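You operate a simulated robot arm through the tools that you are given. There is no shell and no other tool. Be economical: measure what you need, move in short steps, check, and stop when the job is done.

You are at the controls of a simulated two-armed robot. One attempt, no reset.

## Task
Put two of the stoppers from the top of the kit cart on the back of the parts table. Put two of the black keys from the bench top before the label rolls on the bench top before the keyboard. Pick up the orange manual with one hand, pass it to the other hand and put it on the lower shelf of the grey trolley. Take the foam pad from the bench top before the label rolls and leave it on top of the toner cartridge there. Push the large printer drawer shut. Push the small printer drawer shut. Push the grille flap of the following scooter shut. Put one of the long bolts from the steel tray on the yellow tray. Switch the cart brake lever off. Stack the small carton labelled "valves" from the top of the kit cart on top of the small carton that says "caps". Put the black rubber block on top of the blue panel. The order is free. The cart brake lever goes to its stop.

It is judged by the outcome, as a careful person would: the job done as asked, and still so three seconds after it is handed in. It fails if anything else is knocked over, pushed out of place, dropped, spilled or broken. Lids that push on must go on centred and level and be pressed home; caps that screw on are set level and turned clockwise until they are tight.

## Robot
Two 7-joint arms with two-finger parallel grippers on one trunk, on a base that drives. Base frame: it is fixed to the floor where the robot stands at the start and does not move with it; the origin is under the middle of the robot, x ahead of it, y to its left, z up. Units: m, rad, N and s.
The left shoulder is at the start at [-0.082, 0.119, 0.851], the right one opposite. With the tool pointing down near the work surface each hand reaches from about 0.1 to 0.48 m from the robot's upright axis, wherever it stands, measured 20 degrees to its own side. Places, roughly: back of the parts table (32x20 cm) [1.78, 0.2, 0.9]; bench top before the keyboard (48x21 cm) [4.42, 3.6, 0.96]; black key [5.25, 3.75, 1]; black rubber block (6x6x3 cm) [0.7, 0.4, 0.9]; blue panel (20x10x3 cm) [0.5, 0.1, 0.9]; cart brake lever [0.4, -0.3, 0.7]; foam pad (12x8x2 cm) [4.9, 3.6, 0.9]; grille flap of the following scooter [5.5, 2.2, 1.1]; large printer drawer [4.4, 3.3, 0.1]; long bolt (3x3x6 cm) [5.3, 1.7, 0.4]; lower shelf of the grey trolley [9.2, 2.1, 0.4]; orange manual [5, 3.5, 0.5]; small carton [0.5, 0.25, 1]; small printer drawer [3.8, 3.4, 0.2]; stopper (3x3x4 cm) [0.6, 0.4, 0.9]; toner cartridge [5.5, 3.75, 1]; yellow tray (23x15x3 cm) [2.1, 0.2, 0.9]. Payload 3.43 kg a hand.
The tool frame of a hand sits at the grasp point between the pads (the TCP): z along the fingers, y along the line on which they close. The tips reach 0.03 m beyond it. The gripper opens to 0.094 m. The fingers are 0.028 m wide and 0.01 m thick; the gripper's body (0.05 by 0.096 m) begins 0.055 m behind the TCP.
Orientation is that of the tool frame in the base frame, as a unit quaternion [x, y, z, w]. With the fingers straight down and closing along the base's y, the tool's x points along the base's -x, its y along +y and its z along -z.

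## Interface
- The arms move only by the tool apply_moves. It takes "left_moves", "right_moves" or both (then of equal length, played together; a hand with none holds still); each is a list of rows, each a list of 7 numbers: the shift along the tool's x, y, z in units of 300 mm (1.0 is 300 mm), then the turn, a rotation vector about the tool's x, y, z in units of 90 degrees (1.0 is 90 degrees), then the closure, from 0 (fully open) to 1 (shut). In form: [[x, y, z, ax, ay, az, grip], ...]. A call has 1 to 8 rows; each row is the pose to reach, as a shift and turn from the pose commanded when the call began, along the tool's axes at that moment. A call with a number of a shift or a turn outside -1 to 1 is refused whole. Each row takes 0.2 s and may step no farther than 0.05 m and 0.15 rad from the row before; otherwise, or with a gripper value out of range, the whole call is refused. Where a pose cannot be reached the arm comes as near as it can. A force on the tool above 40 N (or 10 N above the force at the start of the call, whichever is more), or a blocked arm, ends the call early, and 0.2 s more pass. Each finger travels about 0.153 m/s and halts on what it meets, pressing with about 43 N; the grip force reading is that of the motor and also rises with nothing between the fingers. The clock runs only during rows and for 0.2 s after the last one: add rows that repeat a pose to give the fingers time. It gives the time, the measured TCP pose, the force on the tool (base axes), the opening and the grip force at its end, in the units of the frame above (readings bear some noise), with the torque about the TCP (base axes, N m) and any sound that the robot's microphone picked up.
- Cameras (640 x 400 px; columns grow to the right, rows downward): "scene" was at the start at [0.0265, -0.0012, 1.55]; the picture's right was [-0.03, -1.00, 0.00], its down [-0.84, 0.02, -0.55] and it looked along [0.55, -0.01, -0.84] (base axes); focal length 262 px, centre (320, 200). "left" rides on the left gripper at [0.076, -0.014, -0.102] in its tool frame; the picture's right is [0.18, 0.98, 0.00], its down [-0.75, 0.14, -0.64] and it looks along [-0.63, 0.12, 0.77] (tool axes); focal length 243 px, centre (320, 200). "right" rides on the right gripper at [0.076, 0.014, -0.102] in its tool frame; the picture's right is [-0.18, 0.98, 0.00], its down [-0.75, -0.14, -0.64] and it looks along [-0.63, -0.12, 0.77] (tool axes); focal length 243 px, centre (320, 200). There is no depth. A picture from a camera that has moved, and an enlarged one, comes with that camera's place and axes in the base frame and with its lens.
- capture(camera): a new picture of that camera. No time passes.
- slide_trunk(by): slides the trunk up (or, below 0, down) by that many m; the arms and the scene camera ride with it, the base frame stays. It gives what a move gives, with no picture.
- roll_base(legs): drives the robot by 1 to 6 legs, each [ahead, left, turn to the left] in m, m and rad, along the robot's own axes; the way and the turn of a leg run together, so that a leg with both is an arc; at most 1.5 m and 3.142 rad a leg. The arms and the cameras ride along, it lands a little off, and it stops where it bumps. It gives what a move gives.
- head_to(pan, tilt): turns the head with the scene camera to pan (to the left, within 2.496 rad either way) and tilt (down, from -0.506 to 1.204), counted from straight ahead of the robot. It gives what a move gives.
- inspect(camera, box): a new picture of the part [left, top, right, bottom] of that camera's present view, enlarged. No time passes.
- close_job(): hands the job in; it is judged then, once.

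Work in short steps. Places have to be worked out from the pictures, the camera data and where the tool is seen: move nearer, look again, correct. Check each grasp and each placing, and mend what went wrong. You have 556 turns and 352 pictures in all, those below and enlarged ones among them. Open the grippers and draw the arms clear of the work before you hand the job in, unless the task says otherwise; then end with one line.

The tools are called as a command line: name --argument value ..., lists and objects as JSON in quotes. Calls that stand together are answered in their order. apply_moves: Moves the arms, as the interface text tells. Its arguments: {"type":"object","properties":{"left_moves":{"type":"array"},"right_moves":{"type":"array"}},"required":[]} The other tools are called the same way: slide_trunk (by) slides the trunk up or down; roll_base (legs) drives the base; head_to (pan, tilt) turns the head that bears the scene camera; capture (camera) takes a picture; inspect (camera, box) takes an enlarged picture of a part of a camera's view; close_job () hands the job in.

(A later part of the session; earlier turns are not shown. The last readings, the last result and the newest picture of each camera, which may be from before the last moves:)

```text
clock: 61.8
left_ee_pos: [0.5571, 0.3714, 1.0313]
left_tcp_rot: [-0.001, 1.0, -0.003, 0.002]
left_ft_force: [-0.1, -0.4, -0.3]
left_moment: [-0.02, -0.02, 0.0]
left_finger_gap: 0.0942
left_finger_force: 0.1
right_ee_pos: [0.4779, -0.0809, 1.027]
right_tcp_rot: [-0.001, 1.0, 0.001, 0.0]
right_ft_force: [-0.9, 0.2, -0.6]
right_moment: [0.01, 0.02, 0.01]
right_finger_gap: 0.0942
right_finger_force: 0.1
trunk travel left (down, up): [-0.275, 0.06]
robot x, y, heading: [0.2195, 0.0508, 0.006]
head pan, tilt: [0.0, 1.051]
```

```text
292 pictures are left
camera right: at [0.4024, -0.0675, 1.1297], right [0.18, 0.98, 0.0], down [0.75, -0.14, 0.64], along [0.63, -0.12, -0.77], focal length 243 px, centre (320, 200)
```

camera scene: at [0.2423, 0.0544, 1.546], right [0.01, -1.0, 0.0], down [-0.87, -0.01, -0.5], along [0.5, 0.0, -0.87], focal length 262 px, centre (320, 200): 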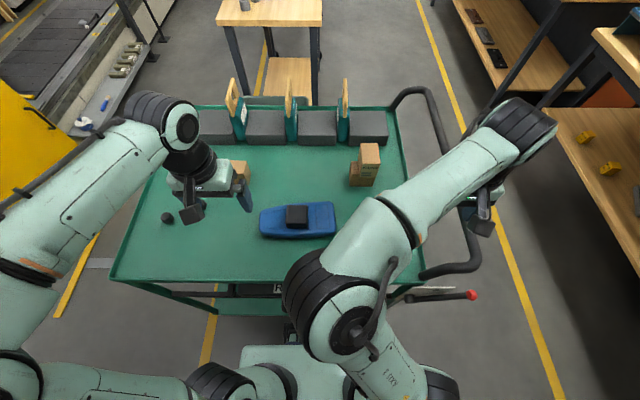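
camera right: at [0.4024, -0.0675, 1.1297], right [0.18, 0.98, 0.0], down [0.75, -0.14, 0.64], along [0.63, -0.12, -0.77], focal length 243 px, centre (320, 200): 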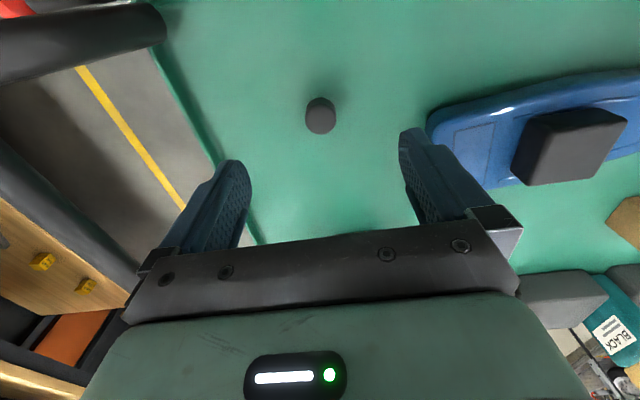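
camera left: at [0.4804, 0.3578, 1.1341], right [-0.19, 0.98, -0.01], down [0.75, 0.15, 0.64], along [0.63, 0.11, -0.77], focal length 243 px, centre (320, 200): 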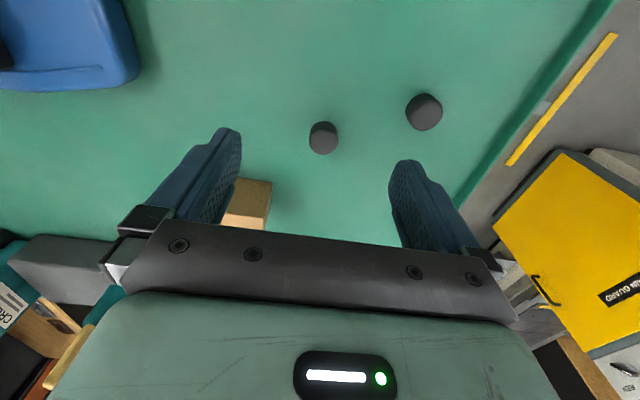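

Both targets are refined: B (0.573, 0.3755), A (0.477, -0.082). I descend and close both.

apply_moves --left_moves '[[-0.053, 0.013, 0.1, 0, 0, 0, 0], [-0.053, 0.013, 0.2, 0, 0, 0, 0], [-0.053, 0.013, 0.29, 0, 0, 0, 0], [-0.053, 0.013, 0.32, 0, 0, 0, 0], [-0.053, 0.013, 0.32, 0, 0, 0, 1], [-0.053, 0.013, 0.32, 0, 0, 0, 1], [-0.053, 0.013, 0.32, 0, 0, 0, 1]]' --right_moves '[[0, 0, 0.1, 0, 0, 0, 0], [0, 0, 0.2, 0, 0, 0, 0], [0, 0, 0.28, 0, 0, 0, 0], [0, 0, 0.307, 0, 0, 0, 0], [0, 0, 0.307, 0, 0, 0, 1], [0, 0, 0.307, 0, 0, 0, 1], [0, 0, 0.307, 0, 0, 0, 1]]'

apply_moves --left_moves '[[0, 0, -0.04, 0, 0, 0, 1], [0, 0, -0.12, 0, 0, 0, 1], [0, 0, -0.25, 0, 0, 0, 1], [0, 0, -0.4, 0, 0, 0, 1]]' --right_moves '[[0, 0, -0.04, 0, 0, 0, 1], [0, 0, -0.12, 0, 0, 0, 1], [0, 0, -0.25, 0, 0, 0, 1], [0, 0, -0.4, 0, 0, 0, 1]]'

capture --camera "left"

capture --camera "right"

```text
clock: 63.4
left_ee_pos: [0.5705, 0.3711, 0.9345]
left_tcp_rot: [-0.001, 1.0, -0.004, 0.001]
left_ft_force: [0.2, 0.7, -0.1]
left_moment: [-0.02, -0.01, -0.02]
left_finger_gap: 0.0264
left_finger_force: 42.7
right_ee_pos: [0.4768, -0.0837, 0.9371]
right_tcp_rot: [0.0, 1.0, 0.001, 0.0]
right_ft_force: [0.0, -0.3, -0.7]
right_moment: [-0.02, 0.0, -0.04]
right_finger_gap: 0.0247
right_finger_force: 43.1
trunk travel left (down, up): [-0.275, 0.06]
robot x, y, heading: [0.2201, 0.0507, 0.003]
head pan, tilt: [0.0, 1.051]
```

```text
clock: 64.4
left_ee_pos: [0.5721, 0.3714, 1.0574]
left_tcp_rot: [-0.001, 1.0, -0.004, 0.001]
left_ft_force: [0.1, 0.4, -0.2]
left_moment: [0.0, -0.02, -0.03]
left_finger_gap: 0.0265
left_finger_force: 42.9
right_ee_pos: [0.4774, -0.0862, 1.0585]
right_tcp_rot: [-0.001, 1.0, 0.001, 0.0]
right_ft_force: [-0.6, -0.2, 0.0]
right_moment: [0.02, 0.0, 0.0]
right_finger_gap: 0.0249
right_finger_force: 42.7
trunk travel left (down, up): [-0.275, 0.06]
robot x, y, heading: [0.2175, 0.0523, 0.008]
head pan, tilt: [0.0, 1.051]
```

```text
291 pictures are left
camera left: at [0.4961, 0.3573, 1.1594], right [-0.19, 0.98, -0.01], down [0.75, 0.15, 0.64], along [0.63, 0.12, -0.77], focal length 243 px, centre (320, 200)
```

left: 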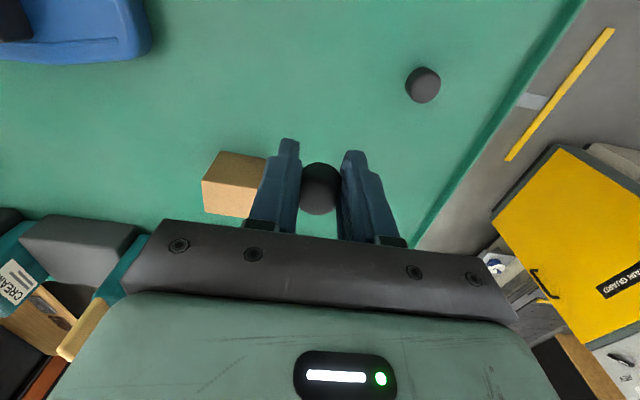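

```text
290 pictures are left
camera right: at [0.4004, -0.0711, 1.1614], right [0.18, 0.98, 0.0], down [0.75, -0.14, 0.64], along [0.63, -0.12, -0.77], focal length 243 px, centre (320, 200)
```

right: 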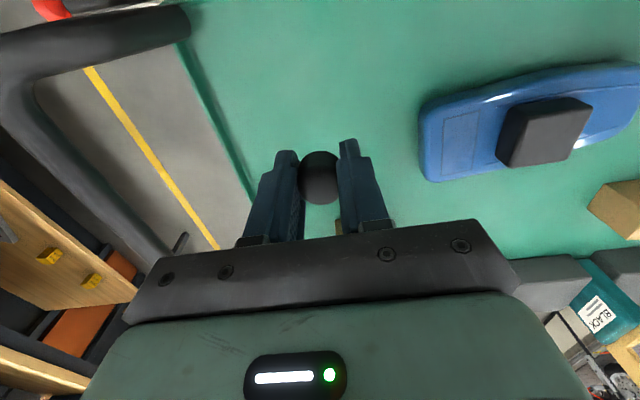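

Both stoppers are held. I tuck the hands in and up, then back away, turn to face left, and check.

apply_moves --left_moves '[[0.08, -0.1, -0.1, 0, 0, 0, 1], [0.16, -0.2, -0.2, 0, 0, 0, 1], [0.25, -0.3, -0.3, 0, 0, 0, 1], [0.333, -0.4, -0.3, 0, 0, 0, 1]]' --right_moves '[[0, 0, -0.1, 0, 0, 0, 1], [0, -0.05, -0.2, 0, 0, 0, 1], [0, -0.1, -0.3, 0, 0, 0, 1], [0, -0.15, -0.3, 0, 0, 0, 1]]'

roll_base --legs '[[-0.35, 0, 0], [0, 0, 1.57]]'

head_to --pan -1.4 --tilt 0.6

capture --camera "scene"

```text
refused: row 3 steps farther than a row can; nothing moved
```

```text
clock: 70.5
left_ee_pos: [-0.4464, 0.403, 1.0568]
left_tcp_rot: [0.71, -0.704, 0.001, -0.004]
left_ft_force: [0.8, 0.2, -0.6]
left_moment: [0.0, -0.01, -0.03]
left_finger_gap: 0.0258
left_finger_force: 43.1
right_ee_pos: [0.0109, 0.3105, 1.0583]
right_tcp_rot: [0.709, -0.705, -0.002, 0.002]
right_ft_force: [1.2, -0.2, -0.1]
right_moment: [0.0, -0.03, -0.01]
right_finger_gap: 0.0247
right_finger_force: 43.7
trunk travel left (down, up): [-0.275, 0.06]
robot x, y, heading: [-0.1255, 0.0512, 1.591]
head pan, tilt: [0.0, 1.051]
```

```text
clock: 72.0
left_ee_pos: [-0.447, 0.4024, 1.0561]
left_tcp_rot: [0.71, -0.704, 0.002, -0.004]
left_ft_force: [0.0, -0.4, -0.4]
left_moment: [-0.01, 0.02, 0.0]
left_finger_gap: 0.0255
left_finger_force: 43.3
right_ee_pos: [0.01, 0.3099, 1.0572]
right_tcp_rot: [0.71, -0.704, -0.001, 0.001]
right_ft_force: [0.6, -0.6, -0.3]
right_moment: [0.0, 0.0, 0.02]
right_finger_gap: 0.0246
right_finger_force: 42.9
trunk travel left (down, up): [-0.275, 0.06]
robot x, y, heading: [-0.1263, 0.0446, 1.593]
head pan, tilt: [-1.4, 0.6]
```

```text
289 pictures are left
camera scene: at [-0.0387, 0.0245, 1.5814], right [0.19, -0.98, 0.0], down [-0.56, -0.11, -0.82], along [0.81, 0.15, -0.57], focal length 262 px, centre (320, 200)
```

scene: 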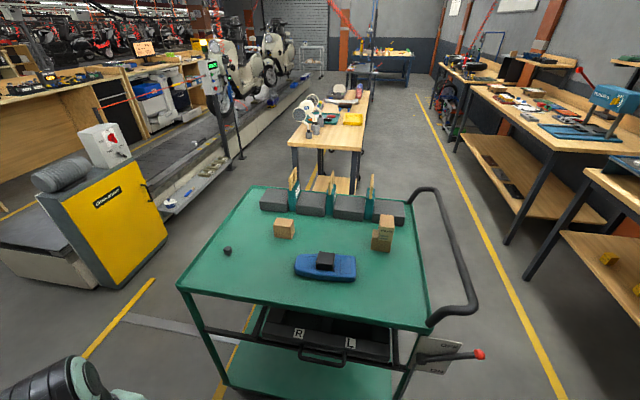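

Nothing was harmed by the refused tuck. Lane right of the cart runs y -0.33 to about -1.28. I tuck the arms now in smaller steps.

apply_moves --left_moves '[[0.066, -0.08, -0.06, 0, 0, 0, 1], [0.132, -0.16, -0.12, 0, 0, 0, 1], [0.2, -0.24, -0.18, 0, 0, 0, 1], [0.266, -0.32, -0.24, 0, 0, 0, 1], [0.333, -0.4, -0.3, 0, 0, 0, 1]]' --right_moves '[[0, 0, -0.1, 0, 0, 0, 1], [0, -0.05, -0.2, 0, 0, 0, 1], [0, -0.1, -0.28, 0, 0, 0, 1], [0, -0.15, -0.3, 0, 0, 0, 1], [0, -0.15, -0.3, 0, 0, 0, 1]]'

roll_base --legs '[[0, 0, -0.02], [-0.75, 0, 0], [0, -1.4, 0], [0, -0.5, 0]]'

head_to --pan 0.0 --tilt 0.8

capture --camera "scene"

```text
clock: 73.2
left_ee_pos: [-0.3254, 0.3023, 1.1463]
left_tcp_rot: [0.711, -0.703, 0.001, -0.004]
left_ft_force: [-0.4, -0.1, 0.0]
left_moment: [-0.01, -0.03, 0.02]
left_finger_gap: 0.0251
left_finger_force: 43.5
right_ee_pos: [0.0552, 0.3098, 1.149]
right_tcp_rot: [0.71, -0.705, -0.001, 0.001]
right_ft_force: [-0.1, 0.3, 0.4]
right_moment: [0.0, 0.03, 0.01]
right_finger_gap: 0.0244
right_finger_force: 43.2
trunk travel left (down, up): [-0.275, 0.06]
robot x, y, heading: [-0.1281, 0.0531, 1.583]
head pan, tilt: [-1.4, 0.6]
```

```text
clock: 93.8
left_ee_pos: [1.5467, -0.434, 1.1466]
left_tcp_rot: [-0.701, 0.713, -0.001, 0.004]
left_ft_force: [-0.1, -0.4, 0.2]
left_moment: [0.0, -0.03, 0.0]
left_finger_gap: 0.0237
left_finger_force: 43.4
right_ee_pos: [1.9272, -0.4362, 1.1475]
right_tcp_rot: [-0.7, 0.714, 0.001, -0.001]
right_ft_force: [0.4, 0.3, -0.3]
right_moment: [-0.02, 0.01, 0.03]
right_finger_gap: 0.0247
right_finger_force: 42.5
trunk travel left (down, up): [-0.275, 0.06]
robot x, y, heading: [1.7396, -0.6879, 1.565]
head pan, tilt: [-1.4, 0.6]
```

```text
clock: 95.4
left_ee_pos: [1.5469, -0.433, 1.1453]
left_tcp_rot: [-0.7, 0.714, -0.002, 0.004]
left_ft_force: [-0.7, -0.1, -0.4]
left_moment: [-0.02, -0.02, 0.01]
left_finger_gap: 0.0236
left_finger_force: 42.8
right_ee_pos: [1.927, -0.4371, 1.1467]
right_tcp_rot: [-0.7, 0.714, 0.001, -0.001]
right_ft_force: [-0.3, 0.6, 0.5]
right_moment: [0.01, 0.03, 0.04]
right_finger_gap: 0.0247
right_finger_force: 43.3
trunk travel left (down, up): [-0.275, 0.06]
robot x, y, heading: [1.7423, -0.688, 1.562]
head pan, tilt: [0.0, 0.799]
```

```text
288 pictures are left
camera scene: at [1.7395, -0.6527, 1.5646], right [1.0, -0.01, 0.0], down [-0.01, -0.72, -0.7], along [0.01, 0.7, -0.72], focal length 262 px, centre (320, 200)
```

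scene: 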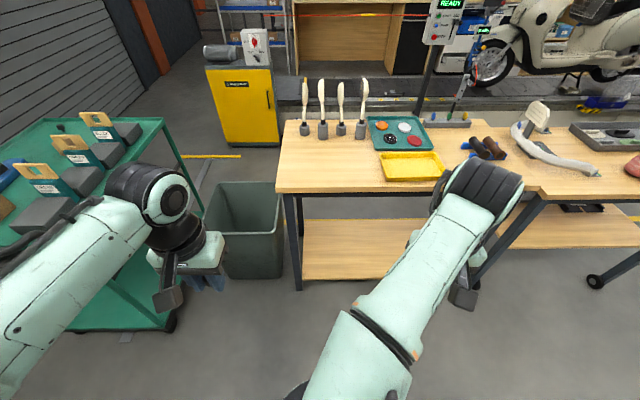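

I stand beside the parts table facing it; its open end (x 1.6–1.97) left of the yellow tray matches the stated place. I drive ahead 0.44 with hands high.

roll_base --legs '[[0.44, 0, 0]]'

capture --camera "scene"

capture --camera "left"

```text
clock: 98.0
left_ee_pos: [1.5481, -0.0003, 1.146]
left_tcp_rot: [-0.703, 0.711, -0.002, 0.004]
left_ft_force: [-0.6, 0.1, -0.3]
left_moment: [-0.02, -0.01, 0.0]
left_finger_gap: 0.0236
left_finger_force: 43.3
right_ee_pos: [1.9285, -0.0008, 1.148]
right_tcp_rot: [-0.703, 0.711, 0.001, -0.001]
right_ft_force: [-0.9, 0.0, -1.1]
right_moment: [-0.04, -0.01, 0.0]
right_finger_gap: 0.0249
right_finger_force: 42.7
trunk travel left (down, up): [-0.275, 0.06]
robot x, y, heading: [1.7398, -0.2569, 1.567]
head pan, tilt: [0.0, 0.799]
```

```text
287 pictures are left
camera scene: at [1.7424, -0.2175, 1.5645], right [1.0, 0.0, 0.0], down [0.0, -0.72, -0.7], along [0.0, 0.7, -0.72], focal length 262 px, centre (320, 200)
```

scene: 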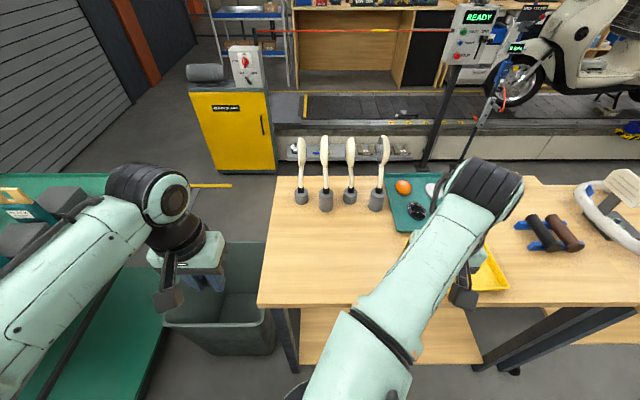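

```text
286 pictures are left
camera left: at [1.5606, -0.0762, 1.2491], right [-0.98, -0.17, -0.01], down [-0.14, 0.75, 0.64], along [-0.11, 0.63, -0.77], focal length 243 px, centre (320, 200)
```

left: 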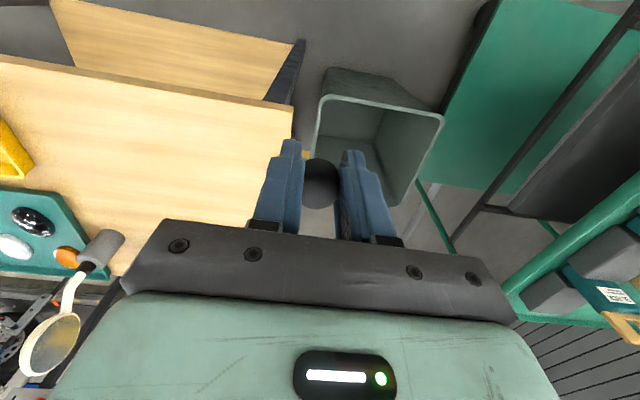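

I move both hands over the open spot, left toward (1.70, 0.17), right toward (1.85, 0.17).

apply_moves --left_moves '[[-0.09, -0.08, 0.07, 0, 0, 0, 1], [-0.18, -0.16, 0.13, 0, 0, 0, 1], [-0.27, -0.24, 0.2, 0, 0, 0, 1], [-0.36, -0.33, 0.27, 0, 0, 0, 1], [-0.46, -0.42, 0.33, 0, 0, 0, 1], [-0.567, -0.507, 0.4, 0, 0, 0, 1]]' --right_moves '[[-0.09, 0.04, 0.07, 0, 0, 0, 1], [-0.18, 0.08, 0.13, 0, 0, 0, 1], [-0.27, 0.12, 0.2, 0, 0, 0, 1], [-0.36, 0.17, 0.27, 0, 0, 0, 1], [-0.46, 0.22, 0.33, 0, 0, 0, 1], [-0.567, 0.26, 0.4, 0, 0, 0, 1]]'

capture --camera "scene"

capture --camera "left"

capture --camera "right"

```text
clock: 99.4
left_ee_pos: [1.7052, 0.1716, 1.0276]
left_tcp_rot: [-0.703, 0.711, -0.001, 0.002]
left_ft_force: [0.5, 0.7, -0.1]
left_moment: [-0.01, 0.0, 0.02]
left_finger_gap: 0.0237
left_finger_force: 43.0
right_ee_pos: [1.8523, 0.1733, 1.0274]
right_tcp_rot: [-0.702, 0.712, 0.001, -0.001]
right_ft_force: [0.1, 0.0, 0.0]
right_moment: [-0.01, 0.0, 0.01]
right_finger_gap: 0.0245
right_finger_force: 43.3
trunk travel left (down, up): [-0.275, 0.06]
robot x, y, heading: [1.7411, -0.2534, 1.565]
head pan, tilt: [0.0, 0.799]
```

```text
285 pictures are left
camera scene: at [1.7434, -0.2153, 1.5646], right [1.0, 0.0, 0.0], down [0.0, -0.72, -0.7], along [0.0, 0.7, -0.72], focal length 262 px, centre (320, 200)
```

scene: 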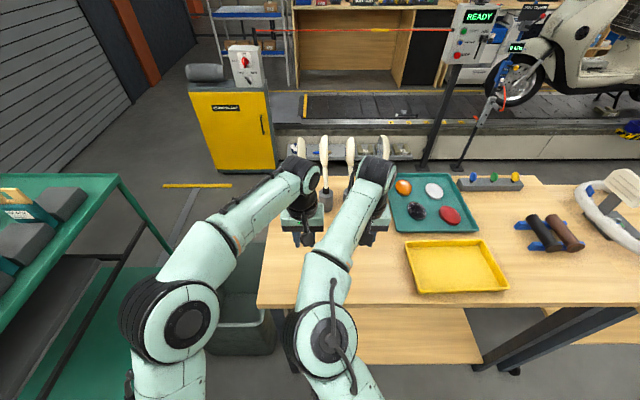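

```text
284 pictures are left
camera left: at [1.7186, 0.0956, 1.1309], right [-0.98, -0.17, -0.01], down [-0.14, 0.75, 0.64], along [-0.11, 0.63, -0.77], focal length 243 px, centre (320, 200)
```

left: 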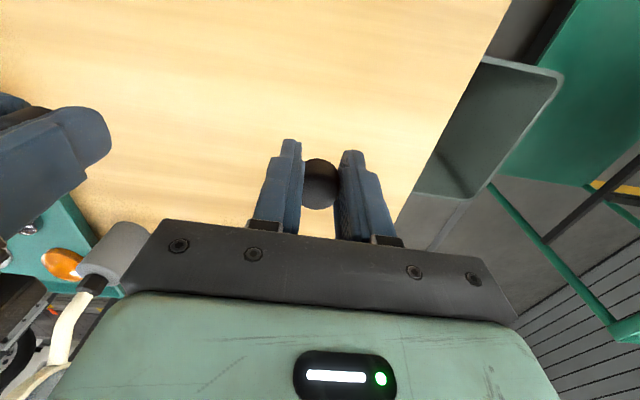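

```text
283 pictures are left
camera right: at [1.8373, 0.0981, 1.1294], right [-0.98, 0.2, 0.0], down [0.15, 0.75, 0.64], along [0.12, 0.63, -0.77], focal length 243 px, centre (320, 200)
```

right: 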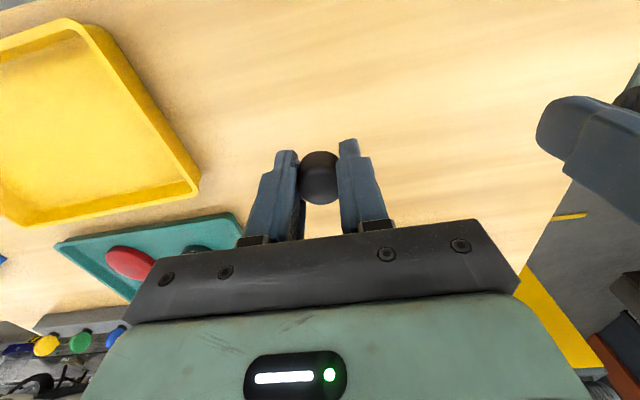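

Spots are clear. I lower both to just above the table.

apply_moves --left_moves '[[0, 0, 0.1, 0, 0, 0, 1], [0, 0, 0.2, 0, 0, 0, 1], [0, 0, 0.275, 0, 0, 0, 1]]' --right_moves '[[0, 0, 0.1, 0, 0, 0, 1], [0, 0, 0.2, 0, 0, 0, 1], [0, 0, 0.267, 0, 0, 0, 1]]'

apply_moves --left_moves '[[0, 0, 0.01, 0, 0, 0, 1], [0, 0, 0.02, 0, 0, 0, 1], [0, 0, 0.027, 0, 0, 0, 1], [0, 0, 0.034, 0, 0, 0, 1], [0, 0, 0.041, 0, 0, 0, 1], [0, 0, 0.048, 0, 0, 0, 1]]'

apply_moves --right_moves '[[0, 0, 0.01, 0, 0, 0, 1], [0, 0, 0.02, 0, 0, 0, 1], [0, 0, 0.027, 0, 0, 0, 1], [0, 0, 0.034, 0, 0, 0, 1], [0, 0, 0.041, 0, 0, 0, 1], [0, 0, 0.048, 0, 0, 0, 1]]'

capture --camera "left"

```text
clock: 100.2
left_ee_pos: [1.7045, 0.1695, 0.9439]
left_tcp_rot: [-0.703, 0.711, -0.001, 0.004]
left_ft_force: [0.9, 0.3, -0.8]
left_moment: [0.03, -0.01, -0.01]
left_finger_gap: 0.0236
left_finger_force: 42.6
right_ee_pos: [1.8521, 0.1701, 0.9482]
right_tcp_rot: [-0.702, 0.712, 0.002, -0.002]
right_ft_force: [-0.1, 0.8, 0.0]
right_moment: [0.0, 0.0, 0.01]
right_finger_gap: 0.0246
right_finger_force: 42.9
trunk travel left (down, up): [-0.275, 0.06]
robot x, y, heading: [1.7409, -0.2533, 1.567]
head pan, tilt: [0.0, 0.799]
```

```text
clock: 101.5
left_ee_pos: [1.7032, 0.1694, 0.9398]
left_tcp_rot: [-0.704, 0.71, 0.002, 0.009]
left_ft_force: [-2.2, -7.0, 13.1]
left_moment: [-0.16, 0.11, 0.06]
left_finger_gap: 0.024
left_finger_force: 43.3
right_ee_pos: [1.8524, 0.1696, 0.9492]
right_tcp_rot: [-0.703, 0.712, 0.001, 0.0]
right_ft_force: [0.0, 1.9, 0.0]
right_moment: [0.02, -0.01, 0.02]
right_finger_gap: 0.0247
right_finger_force: 42.8
trunk travel left (down, up): [-0.275, 0.06]
robot x, y, heading: [1.7412, -0.2553, 1.571]
head pan, tilt: [0.0, 0.799]
stopped in row 6 (left hand): the force on the tool passed its limit at 43 N (the readings are from after the stop); the commanded pose is now the measured one
```

```text
clock: 102.9
left_ee_pos: [1.7042, 0.1706, 0.9379]
left_tcp_rot: [-0.703, 0.711, 0.003, 0.011]
left_ft_force: [0.2, 1.3, 23.2]
left_moment: [0.21, 0.03, -0.01]
left_finger_gap: 0.0239
left_finger_force: 42.8
right_ee_pos: [1.852, 0.171, 0.9357]
right_tcp_rot: [-0.703, 0.711, 0.003, 0.0]
right_ft_force: [-0.5, 0.6, 6.3]
right_moment: [0.02, -0.01, -0.03]
right_finger_gap: 0.0246
right_finger_force: 42.6
trunk travel left (down, up): [-0.275, 0.06]
robot x, y, heading: [1.7438, -0.258, 1.567]
head pan, tilt: [0.0, 0.799]
```

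```text
282 pictures are left
camera left: at [1.7159, 0.0919, 1.0408], right [-0.98, -0.17, -0.02], down [-0.14, 0.74, 0.65], along [-0.1, 0.65, -0.76], focal length 243 px, centre (320, 200)
```

left: 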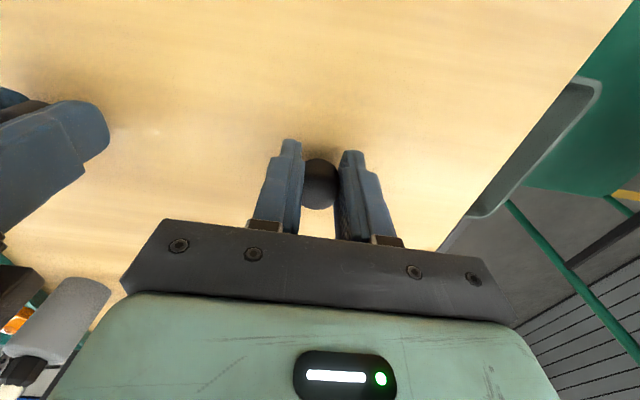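

Both are in contact with the table. I open both and rise straight up.

apply_moves --left_moves '[[0, 0, -0.002, 0, 0, 0, 0.6], [0, 0, -0.002, 0, 0, 0, 0.3], [0, 0, -0.002, 0, 0, 0, 0.3], [0, 0, -0.1, 0, 0, 0, 0.3], [0, 0, -0.25, 0, 0, 0, 0.3], [0, 0, -0.4, 0, 0, 0, 0.3]]' --right_moves '[[0, 0, 0, 0, 0, 0, 0.6], [0, 0, 0, 0, 0, 0, 0.3], [0, 0, 0, 0, 0, 0, 0.3], [0, 0, -0.1, 0, 0, 0, 0.3], [0, 0, -0.25, 0, 0, 0, 0.3], [0, 0, -0.4, 0, 0, 0, 0.3]]'

capture --camera "left"

capture --camera "right"

```text
clock: 104.3
left_ee_pos: [1.7021, 0.1691, 1.059]
left_tcp_rot: [-0.704, 0.711, 0.001, 0.009]
left_ft_force: [0.1, -0.1, 0.7]
left_moment: [0.01, -0.03, 0.02]
left_finger_gap: 0.0657
left_finger_force: 0.1
right_ee_pos: [1.8496, 0.1704, 1.0582]
right_tcp_rot: [-0.702, 0.712, 0.002, 0.0]
right_ft_force: [1.0, -0.4, -0.6]
right_moment: [0.03, -0.01, 0.01]
right_finger_gap: 0.066
right_finger_force: 0.0
trunk travel left (down, up): [-0.275, 0.06]
robot x, y, heading: [1.7411, -0.2501, 1.567]
head pan, tilt: [0.0, 0.799]
```

```text
281 pictures are left
camera left: at [1.7145, 0.0909, 1.1626], right [-0.98, -0.17, -0.01], down [-0.14, 0.75, 0.65], along [-0.1, 0.64, -0.76], focal length 243 px, centre (320, 200)
```

left: 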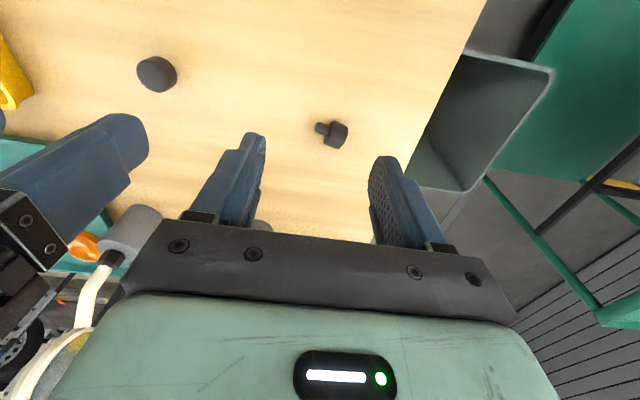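

```text
280 pictures are left
camera right: at [1.8348, 0.0955, 1.1608], right [-0.98, 0.2, 0.0], down [0.15, 0.75, 0.64], along [0.12, 0.63, -0.77], focal length 243 px, centre (320, 200)
```

right: 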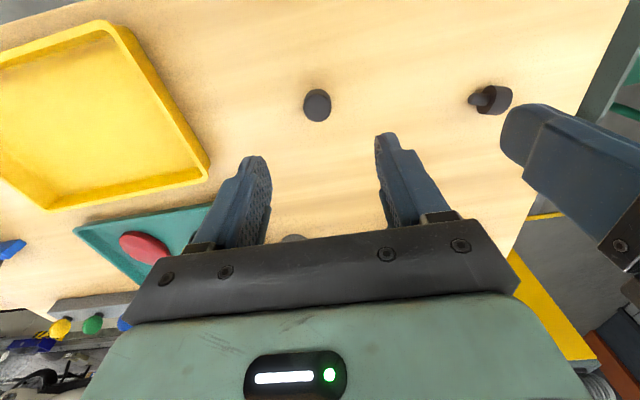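

The right stopper stands, but the left one tipped over on release. I zoom in to see how it lies so I can stand it up.

inspect --camera "left" --box '[260, 90, 420, 190]'

inspect --camera "right" --box '[400, 50, 560, 150]'

```text
4.00 times, centred on (340, 140) of left
camera zoom: at [1.7145, 0.0909, 1.1626], right [-0.98, -0.17, -0.01], down [-0.14, 0.75, 0.65], along [-0.1, 0.64, -0.76], focal length 970 px, centre (240, 440)
```

zoom: 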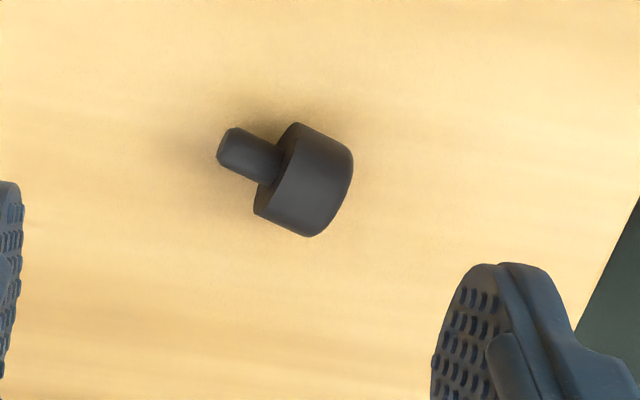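

```text
4.00 times, centred on (480, 100) of right
camera zoom: at [1.8348, 0.0955, 1.1608], right [-0.98, 0.2, 0.0], down [0.15, 0.75, 0.64], along [0.12, 0.63, -0.77], focal length 970 px, centre (-320, 600)
```

zoom: 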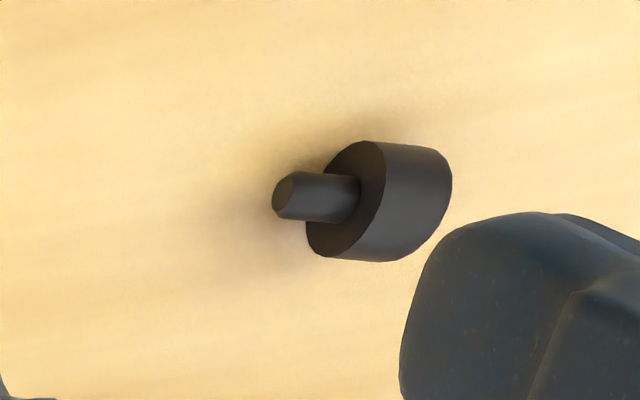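

The stopper lies with its head at about (1.678, 0.207) and the stem toward +x. I'll regrip it across with a tilted, yawed hand and turn it upright; first clear the right hand and yaw the left by 90°.

apply_moves --left_moves '[[0, 0, -0.04, 0, 0, 0.095, 0.3], [0, 0, -0.08, 0, 0, 0.19, 0.3], [0, 0, -0.12, 0, 0, 0.285, 0.3], [0, 0, -0.14, 0, 0, 0.38, 0.3], [0, 0, -0.14, 0, 0, 0.475, 0.3], [0, 0, -0.14, 0, 0, 0.57, 0.3], [0, 0, -0.14, 0, 0, 0.665, 0.3], [0, 0, -0.14, 0, 0, 0.76, 0.3]]' --right_moves '[[0.0, 0, -0.1, 0, 0, 0, 0.3], [0.08, -0.05, -0.2, 0, 0, 0, 0.3], [0.17, -0.1, -0.27, 0, 0, 0, 0.3], [0.26, -0.15, -0.3, 0, 0, 0, 0.3], [0.35, -0.2, -0.3, 0, 0, 0, 0.3], [0.44, -0.25, -0.3, 0, 0, 0, 0.3], [0.53, -0.3, -0.3, 0, 0, 0, 0.3], [0.567, -0.333, -0.3, 0, 0, 0, 0.3]]'

```text
clock: 106.1
left_ee_pos: [1.7019, 0.1704, 1.0997]
left_tcp_rot: [-0.18, 0.984, 0.005, 0.007]
left_ft_force: [-0.7, 0.4, 0.4]
left_moment: [0.01, -0.02, 0.03]
left_finger_gap: 0.0657
left_finger_force: 0.0
right_ee_pos: [1.9484, -0.0031, 1.1443]
right_tcp_rot: [-0.703, 0.711, 0.001, -0.001]
right_ft_force: [0.1, -0.4, -0.1]
right_moment: [0.03, 0.06, 0.0]
right_finger_gap: 0.0659
right_finger_force: 0.0
trunk travel left (down, up): [-0.275, 0.06]
robot x, y, heading: [1.7444, -0.2585, 1.558]
head pan, tilt: [0.0, 0.799]
```

apply_moves --left_moves '[[0, 0, 0, 0, 0, 0.08, 0.3], [0, 0, 0, 0, 0, 0.16, 0.3], [0, 0, 0, 0, 0, 0.23, 0.3]]'

apply_moves --left_moves '[[0, 0, 0, 0, -0.09, 0, 0.3], [0, 0, 0, 0, -0.18, 0, 0.3], [0, 0, 0, 0, -0.27, 0, 0.3], [0, 0, 0, 0, -0.36, 0, 0.3], [0, 0, 0, 0, -0.444, 0, 0.3]]'

capture --camera "left"

capture --camera "scene"

```text
clock: 106.9
left_ee_pos: [1.7023, 0.1688, 1.0983]
left_tcp_rot: [-0.001, 1.0, 0.007, 0.006]
left_ft_force: [-0.6, 0.5, -0.2]
left_moment: [0.02, 0.02, 0.01]
left_finger_gap: 0.0658
left_finger_force: 0.1
right_ee_pos: [1.9486, -0.0023, 1.1436]
right_tcp_rot: [-0.703, 0.711, 0.001, -0.001]
right_ft_force: [-0.5, 0.2, -0.2]
right_moment: [0.04, -0.01, -0.04]
right_finger_gap: 0.066
right_finger_force: 0.1
trunk travel left (down, up): [-0.275, 0.06]
robot x, y, heading: [1.741, -0.2573, 1.571]
head pan, tilt: [0.0, 0.799]
```

```text
clock: 108.1
left_ee_pos: [1.7017, 0.1687, 1.0992]
left_tcp_rot: [0.0, 0.938, 0.008, 0.348]
left_ft_force: [0.2, -0.2, -0.5]
left_moment: [0.04, -0.01, 0.01]
left_finger_gap: 0.0659
left_finger_force: 0.0
right_ee_pos: [1.9484, -0.0032, 1.1433]
right_tcp_rot: [-0.703, 0.711, 0.001, -0.001]
right_ft_force: [-0.7, 0.4, 0.7]
right_moment: [0.02, -0.03, -0.01]
right_finger_gap: 0.0658
right_finger_force: 0.1
trunk travel left (down, up): [-0.275, 0.06]
robot x, y, heading: [1.7387, -0.25, 1.57]
head pan, tilt: [0.0, 0.799]
```

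```text
277 pictures are left
camera left: at [1.5768, 0.1529, 1.1278], right [-0.15, 0.98, -0.11], down [0.15, 0.13, 0.98], along [0.98, 0.13, -0.17], focal length 243 px, centre (320, 200)
```

left: 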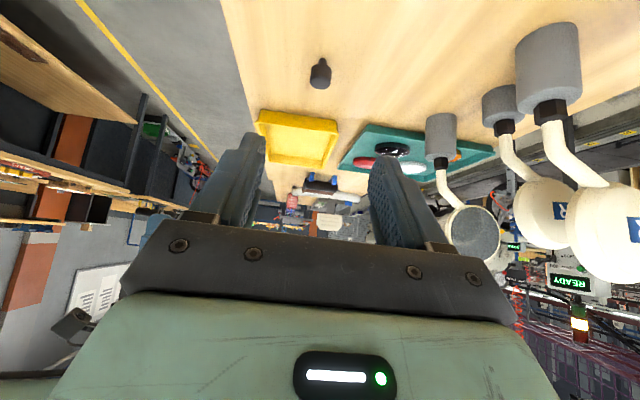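

```text
276 pictures are left
camera scene: at [1.7419, -0.2178, 1.5646], right [1.0, 0.0, 0.0], down [0.0, -0.72, -0.7], along [0.0, 0.7, -0.72], focal length 262 px, centre (320, 200)
```

scene: 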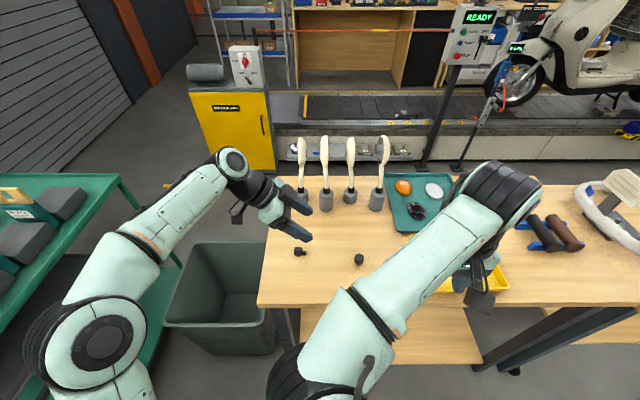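

The tilted hand is good and clear of the mirrors. I go above the stopper head, then check.

apply_moves --left_moves '[[0.097, 0.031, 0.07, 0, 0, 0, 0.3], [0.194, 0.062, 0.139, 0, 0, 0, 0.3], [0.291, 0.093, 0.208, 0, 0, 0, 0.3], [0.388, 0.123, 0.278, 0, 0, 0, 0.3]]'

inspect --camera "scene" --box '[230, 200, 390, 300]'

capture --camera "left"

```text
clock: 109.1
left_ee_pos: [1.6691, 0.2086, 0.9575]
left_tcp_rot: [0.0, 0.938, 0.008, 0.348]
left_ft_force: [0.7, -0.4, -0.5]
left_moment: [-0.03, -0.02, 0.0]
left_finger_gap: 0.0656
left_finger_force: 0.1
right_ee_pos: [1.9491, -0.0015, 1.1439]
right_tcp_rot: [-0.703, 0.712, 0.001, -0.002]
right_ft_force: [-0.1, 0.4, 0.1]
right_moment: [0.0, -0.02, -0.01]
right_finger_gap: 0.0658
right_finger_force: 0.0
trunk travel left (down, up): [-0.275, 0.06]
robot x, y, heading: [1.7421, -0.2526, 1.569]
head pan, tilt: [0.0, 0.799]
```

```text
4.00 times, centred on (310, 250) of scene
camera zoom: at [1.7421, -0.2171, 1.5646], right [1.0, 0.0, 0.0], down [0.0, -0.72, -0.7], along [0.0, 0.7, -0.72], focal length 1048 px, centre (360, 0)
```

zoom: 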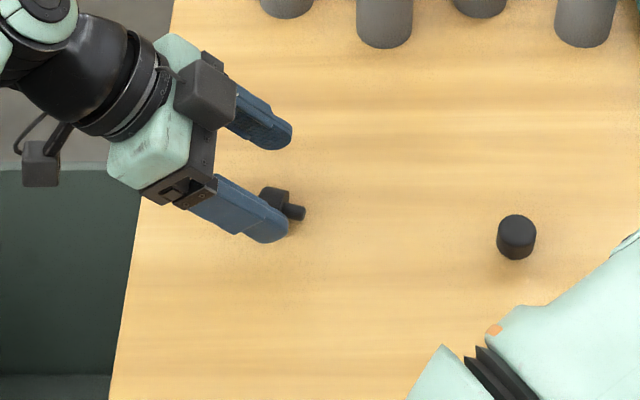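

```text
274 pictures are left
camera left: at [1.5442, 0.1923, 0.9862], right [-0.15, 0.98, -0.11], down [0.15, 0.13, 0.98], along [0.98, 0.13, -0.17], focal length 243 px, centre (320, 200)
```

left: 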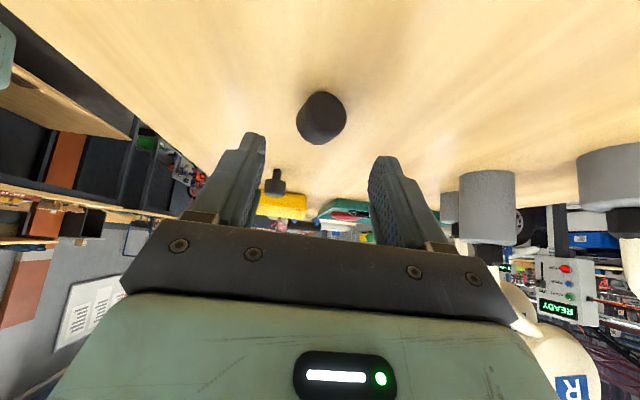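

The stopper lies centred between the fingers. I lower 22 mm and close.

apply_moves --left_moves '[[0.024, 0, 0.028, 0, 0, 0, 0.3], [0.048, 0, 0.056, 0, 0, 0, 0.3], [0.048, 0, 0.056, 0, 0, 0, 1], [0.048, 0, 0.056, 0, 0, 0, 1], [0.048, 0, 0.056, 0, 0, 0, 1]]'

inspect --camera "scene" --box '[230, 200, 390, 300]'

inspect --camera "left" --box '[240, 50, 400, 150]'

```text
clock: 110.3
left_ee_pos: [1.668, 0.2087, 0.9375]
left_tcp_rot: [0.0, 0.938, 0.008, 0.347]
left_ft_force: [-0.1, 0.4, -0.6]
left_moment: [0.01, -0.02, -0.01]
left_finger_gap: 0.0233
left_finger_force: 43.1
right_ee_pos: [1.9495, -0.002, 1.1442]
right_tcp_rot: [-0.702, 0.712, 0.001, -0.001]
right_ft_force: [0.4, -0.2, -0.2]
right_moment: [-0.02, 0.01, -0.02]
right_finger_gap: 0.0656
right_finger_force: 0.0
trunk travel left (down, up): [-0.275, 0.06]
robot x, y, heading: [1.7413, -0.2534, 1.567]
head pan, tilt: [0.0, 0.799]
```

```text
4.00 times, centred on (310, 250) of scene
camera zoom: at [1.7424, -0.2178, 1.5646], right [1.0, 0.0, 0.0], down [0.0, -0.72, -0.7], along [0.0, 0.7, -0.72], focal length 1048 px, centre (360, 0)
```

zoom: 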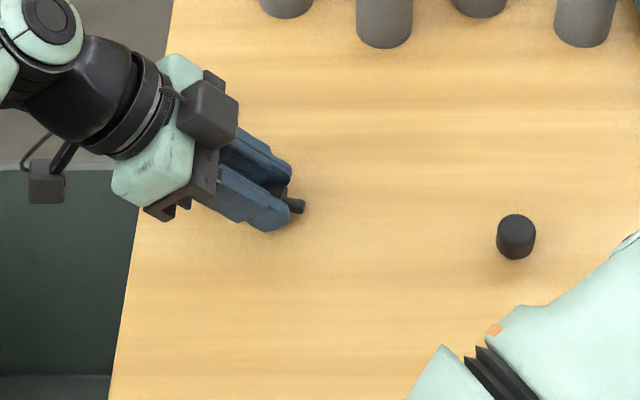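

```text
4.00 times, centred on (320, 100) of left
camera zoom: at [1.5438, 0.1925, 0.9658], right [-0.15, 0.98, -0.11], down [0.15, 0.13, 0.98], along [0.98, 0.13, -0.17], focal length 970 px, centre (320, 600)
```

zoom: 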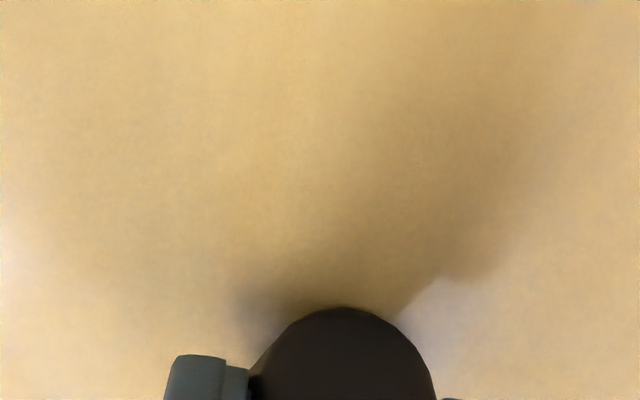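

Gripped at 23 mm. I lift 8 cm and rotate about the closing axis toward upright.

apply_moves --left_moves '[[-0.058, 0, -0.067, 0, 0, 0, 1], [-0.116, 0, -0.135, 0, 0, 0, 1], [-0.174, 0, -0.202, 0, 0, 0, 1]]'

apply_moves --left_moves '[[0, 0, 0, 0, 0.09, 0, 1], [0, 0, 0, 0, 0.18, 0, 1], [0, 0, 0, 0, 0.27, 0, 1], [0, 0, 0, 0, 0.36, 0, 1], [0, 0, 0, 0, 0.45, 0, 1]]'

capture --camera "left"

inspect --camera "scene" --box '[230, 180, 390, 280]'

```text
clock: 111.1
left_ee_pos: [1.6698, 0.2051, 1.0182]
left_tcp_rot: [0.0, 0.938, 0.008, 0.347]
left_ft_force: [0.1, 0.7, -0.8]
left_moment: [0.03, 0.01, 0.01]
left_finger_gap: 0.0226
left_finger_force: 43.2
right_ee_pos: [1.9477, -0.002, 1.1435]
right_tcp_rot: [-0.703, 0.711, 0.001, -0.001]
right_ft_force: [-0.2, 0.1, 0.4]
right_moment: [-0.04, 0.02, 0.02]
right_finger_gap: 0.0659
right_finger_force: 0.0
trunk travel left (down, up): [-0.275, 0.06]
robot x, y, heading: [1.741, -0.2539, 1.565]
head pan, tilt: [0.0, 0.799]
```

```text
clock: 112.3
left_ee_pos: [1.6695, 0.2058, 1.0186]
left_tcp_rot: [-0.002, 1.0, 0.007, -0.001]
left_ft_force: [-0.5, 0.9, -0.4]
left_moment: [0.0, -0.01, 0.01]
left_finger_gap: 0.0234
left_finger_force: 42.9
right_ee_pos: [1.9493, -0.0021, 1.1443]
right_tcp_rot: [-0.703, 0.711, 0.001, -0.001]
right_ft_force: [-0.6, 0.5, -0.4]
right_moment: [0.0, 0.0, 0.01]
right_finger_gap: 0.0655
right_finger_force: 0.0
trunk travel left (down, up): [-0.275, 0.06]
robot x, y, heading: [1.7372, -0.2561, 1.568]
head pan, tilt: [0.0, 0.799]
```

```text
271 pictures are left
camera left: at [1.5937, 0.1898, 1.1218], right [-0.19, 0.98, 0.01], down [0.75, 0.14, 0.64], along [0.63, 0.13, -0.77], focal length 243 px, centre (320, 200)
```

left: 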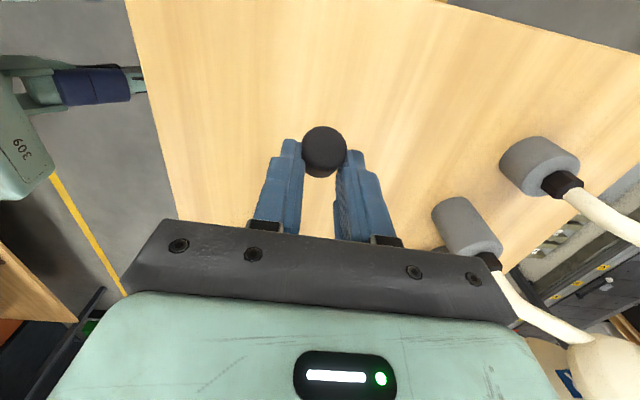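

```text
4.00 times, centred on (310, 230) of scene
camera zoom: at [1.7431, -0.2177, 1.5646], right [1.0, 0.0, 0.0], down [0.0, -0.72, -0.7], along [0.0, 0.7, -0.72], focal length 1048 px, centre (360, 80)
```

zoom: 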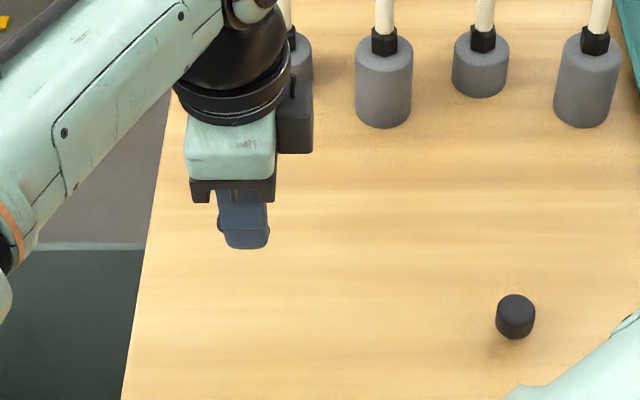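

Still held with the stem now turning down. I continue the remaining ~49°.

apply_moves --left_moves '[[-0.02, -0.01, 0, 0, 0.091, 0, 1], [-0.04, -0.02, 0, 0, 0.182, 0, 1], [-0.06, -0.03, 0, 0, 0.273, 0, 1], [-0.08, -0.05, 0, 0, 0.364, 0, 1], [-0.1, -0.067, 0, 0, 0.455, 0, 1], [-0.1, -0.067, 0, 0, 0.545, 0, 1]]'

capture --camera "left"

inspect --camera "scene" --box '[230, 180, 390, 280]'

```text
clock: 113.7
left_ee_pos: [1.6994, 0.1859, 1.0204]
left_tcp_rot: [-0.006, 0.909, 0.005, -0.416]
left_ft_force: [0.0, 0.3, 0.0]
left_moment: [-0.03, 0.02, 0.01]
left_finger_gap: 0.0237
left_finger_force: 42.8
right_ee_pos: [1.9487, -0.003, 1.1442]
right_tcp_rot: [-0.703, 0.711, 0.001, -0.002]
right_ft_force: [0.6, 0.4, -0.3]
right_moment: [-0.03, 0.04, 0.0]
right_finger_gap: 0.0658
right_finger_force: 0.1
trunk travel left (down, up): [-0.275, 0.06]
robot x, y, heading: [1.742, -0.2546, 1.565]
head pan, tilt: [0.0, 0.799]
```

```text
269 pictures are left
camera left: at [1.7264, 0.1702, 1.1443], right [-0.13, 0.98, 0.15], down [0.98, 0.15, -0.15], along [-0.17, 0.13, -0.98], focal length 243 px, centre (320, 200)
```

left: 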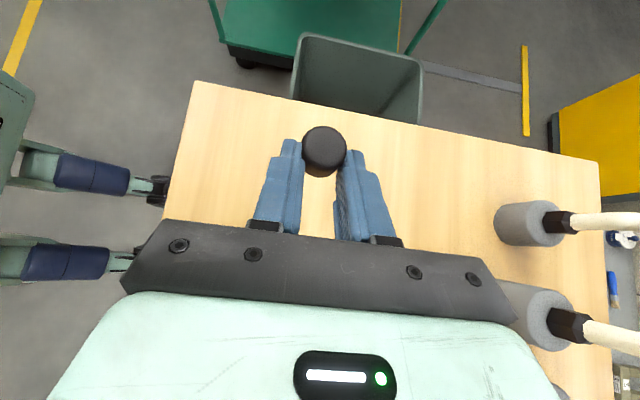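

```text
4.00 times, centred on (310, 230) of scene
camera zoom: at [1.7429, -0.2176, 1.5646], right [1.0, 0.0, 0.0], down [0.0, -0.72, -0.7], along [0.0, 0.7, -0.72], focal length 1048 px, centre (360, 80)
```

zoom: 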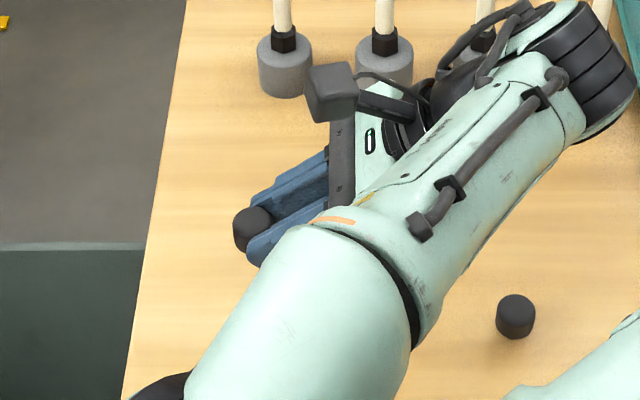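

The stopper looks upright now, but the wrist is near the mirrors. I check the full scene before lowering.

capture --camera "scene"

capture --camera "right"

```text
267 pictures are left
camera scene: at [1.7429, -0.2176, 1.5646], right [1.0, 0.0, 0.0], down [0.0, -0.72, -0.7], along [0.0, 0.7, -0.72], focal length 262 px, centre (320, 200)
```

scene: 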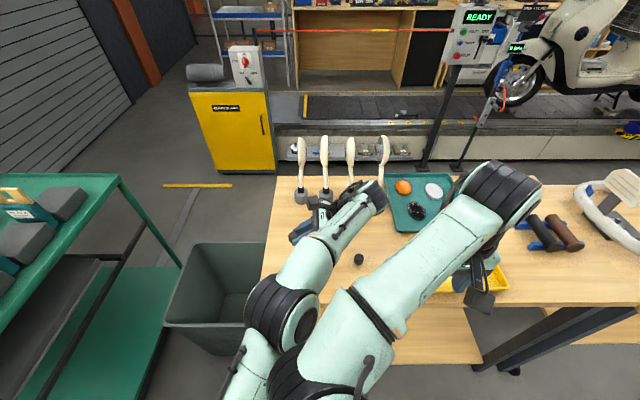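

```text
266 pictures are left
camera right: at [1.9342, -0.078, 1.2463], right [-0.98, 0.2, 0.0], down [0.15, 0.75, 0.64], along [0.12, 0.63, -0.77], focal length 243 px, centre (320, 200)
```

right: 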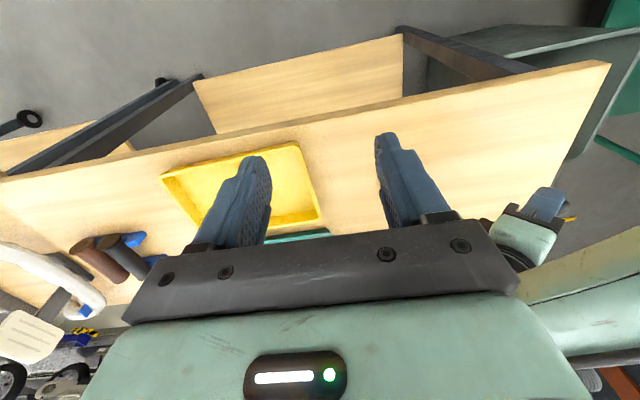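

Clearance to the mirrors is about 0.1 m. I lower near the table, then by 2 mm steps until touch.

apply_moves --left_moves '[[-0.063, -0.01, 0.054, 0, 0, 0, 1], [-0.126, -0.02, 0.108, 0, 0, 0, 1], [-0.189, -0.033, 0.163, 0, 0, 0, 1]]'

apply_moves --left_moves '[[-0.005, 0, 0.0044, 0, 0, 0, 1], [-0.01, 0, 0.0087, 0, 0, 0, 1], [-0.015, 0, 0.013, 0, 0, 0, 1], [-0.02, 0, 0.0174, 0, 0, 0, 1]]'

inspect --camera "scene" --box '[250, 220, 346, 280]'

```text
clock: 114.5
left_ee_pos: [1.6989, 0.1778, 0.9458]
left_tcp_rot: [-0.005, 0.91, 0.006, -0.414]
left_ft_force: [0.2, -0.4, -0.9]
left_moment: [-0.02, 0.02, 0.0]
left_finger_gap: 0.0237
left_finger_force: 42.5
right_ee_pos: [1.9489, -0.002, 1.1441]
right_tcp_rot: [-0.703, 0.711, 0.001, -0.001]
right_ft_force: [0.4, 1.0, -0.1]
right_moment: [0.0, 0.02, -0.01]
right_finger_gap: 0.0658
right_finger_force: 0.0
trunk travel left (down, up): [-0.275, 0.06]
robot x, y, heading: [1.7434, -0.2576, 1.565]
head pan, tilt: [0.0, 0.799]
```

```text
clock: 115.5
left_ee_pos: [1.6985, 0.1782, 0.9364]
left_tcp_rot: [-0.005, 0.91, 0.005, -0.415]
left_ft_force: [-0.1, -1.1, -0.1]
left_moment: [0.0, 0.0, 0.01]
left_finger_gap: 0.0239
left_finger_force: 43.1
right_ee_pos: [1.949, -0.0015, 1.1441]
right_tcp_rot: [-0.703, 0.711, 0.001, -0.001]
right_ft_force: [0.0, 0.2, -0.3]
right_moment: [-0.01, 0.01, 0.0]
right_finger_gap: 0.0661
right_finger_force: 0.1
trunk travel left (down, up): [-0.275, 0.06]
robot x, y, heading: [1.7416, -0.255, 1.565]
head pan, tilt: [0.0, 0.799]
```

```text
6.67 times, centred on (298, 250) of scene
camera zoom: at [1.7424, -0.2178, 1.5646], right [1.0, 0.0, 0.0], down [0.0, -0.72, -0.7], along [0.0, 0.7, -0.72], focal length 1747 px, centre (467, -133)
```

zoom: 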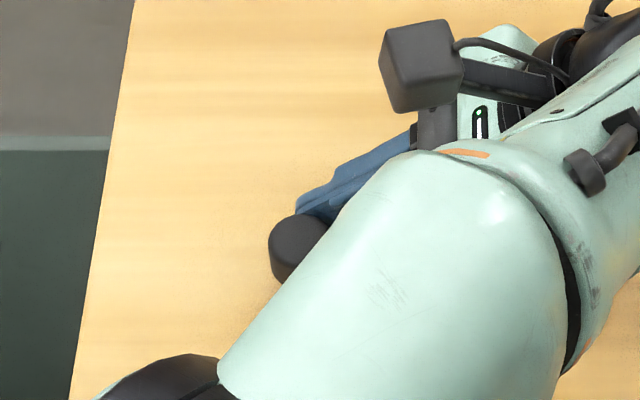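

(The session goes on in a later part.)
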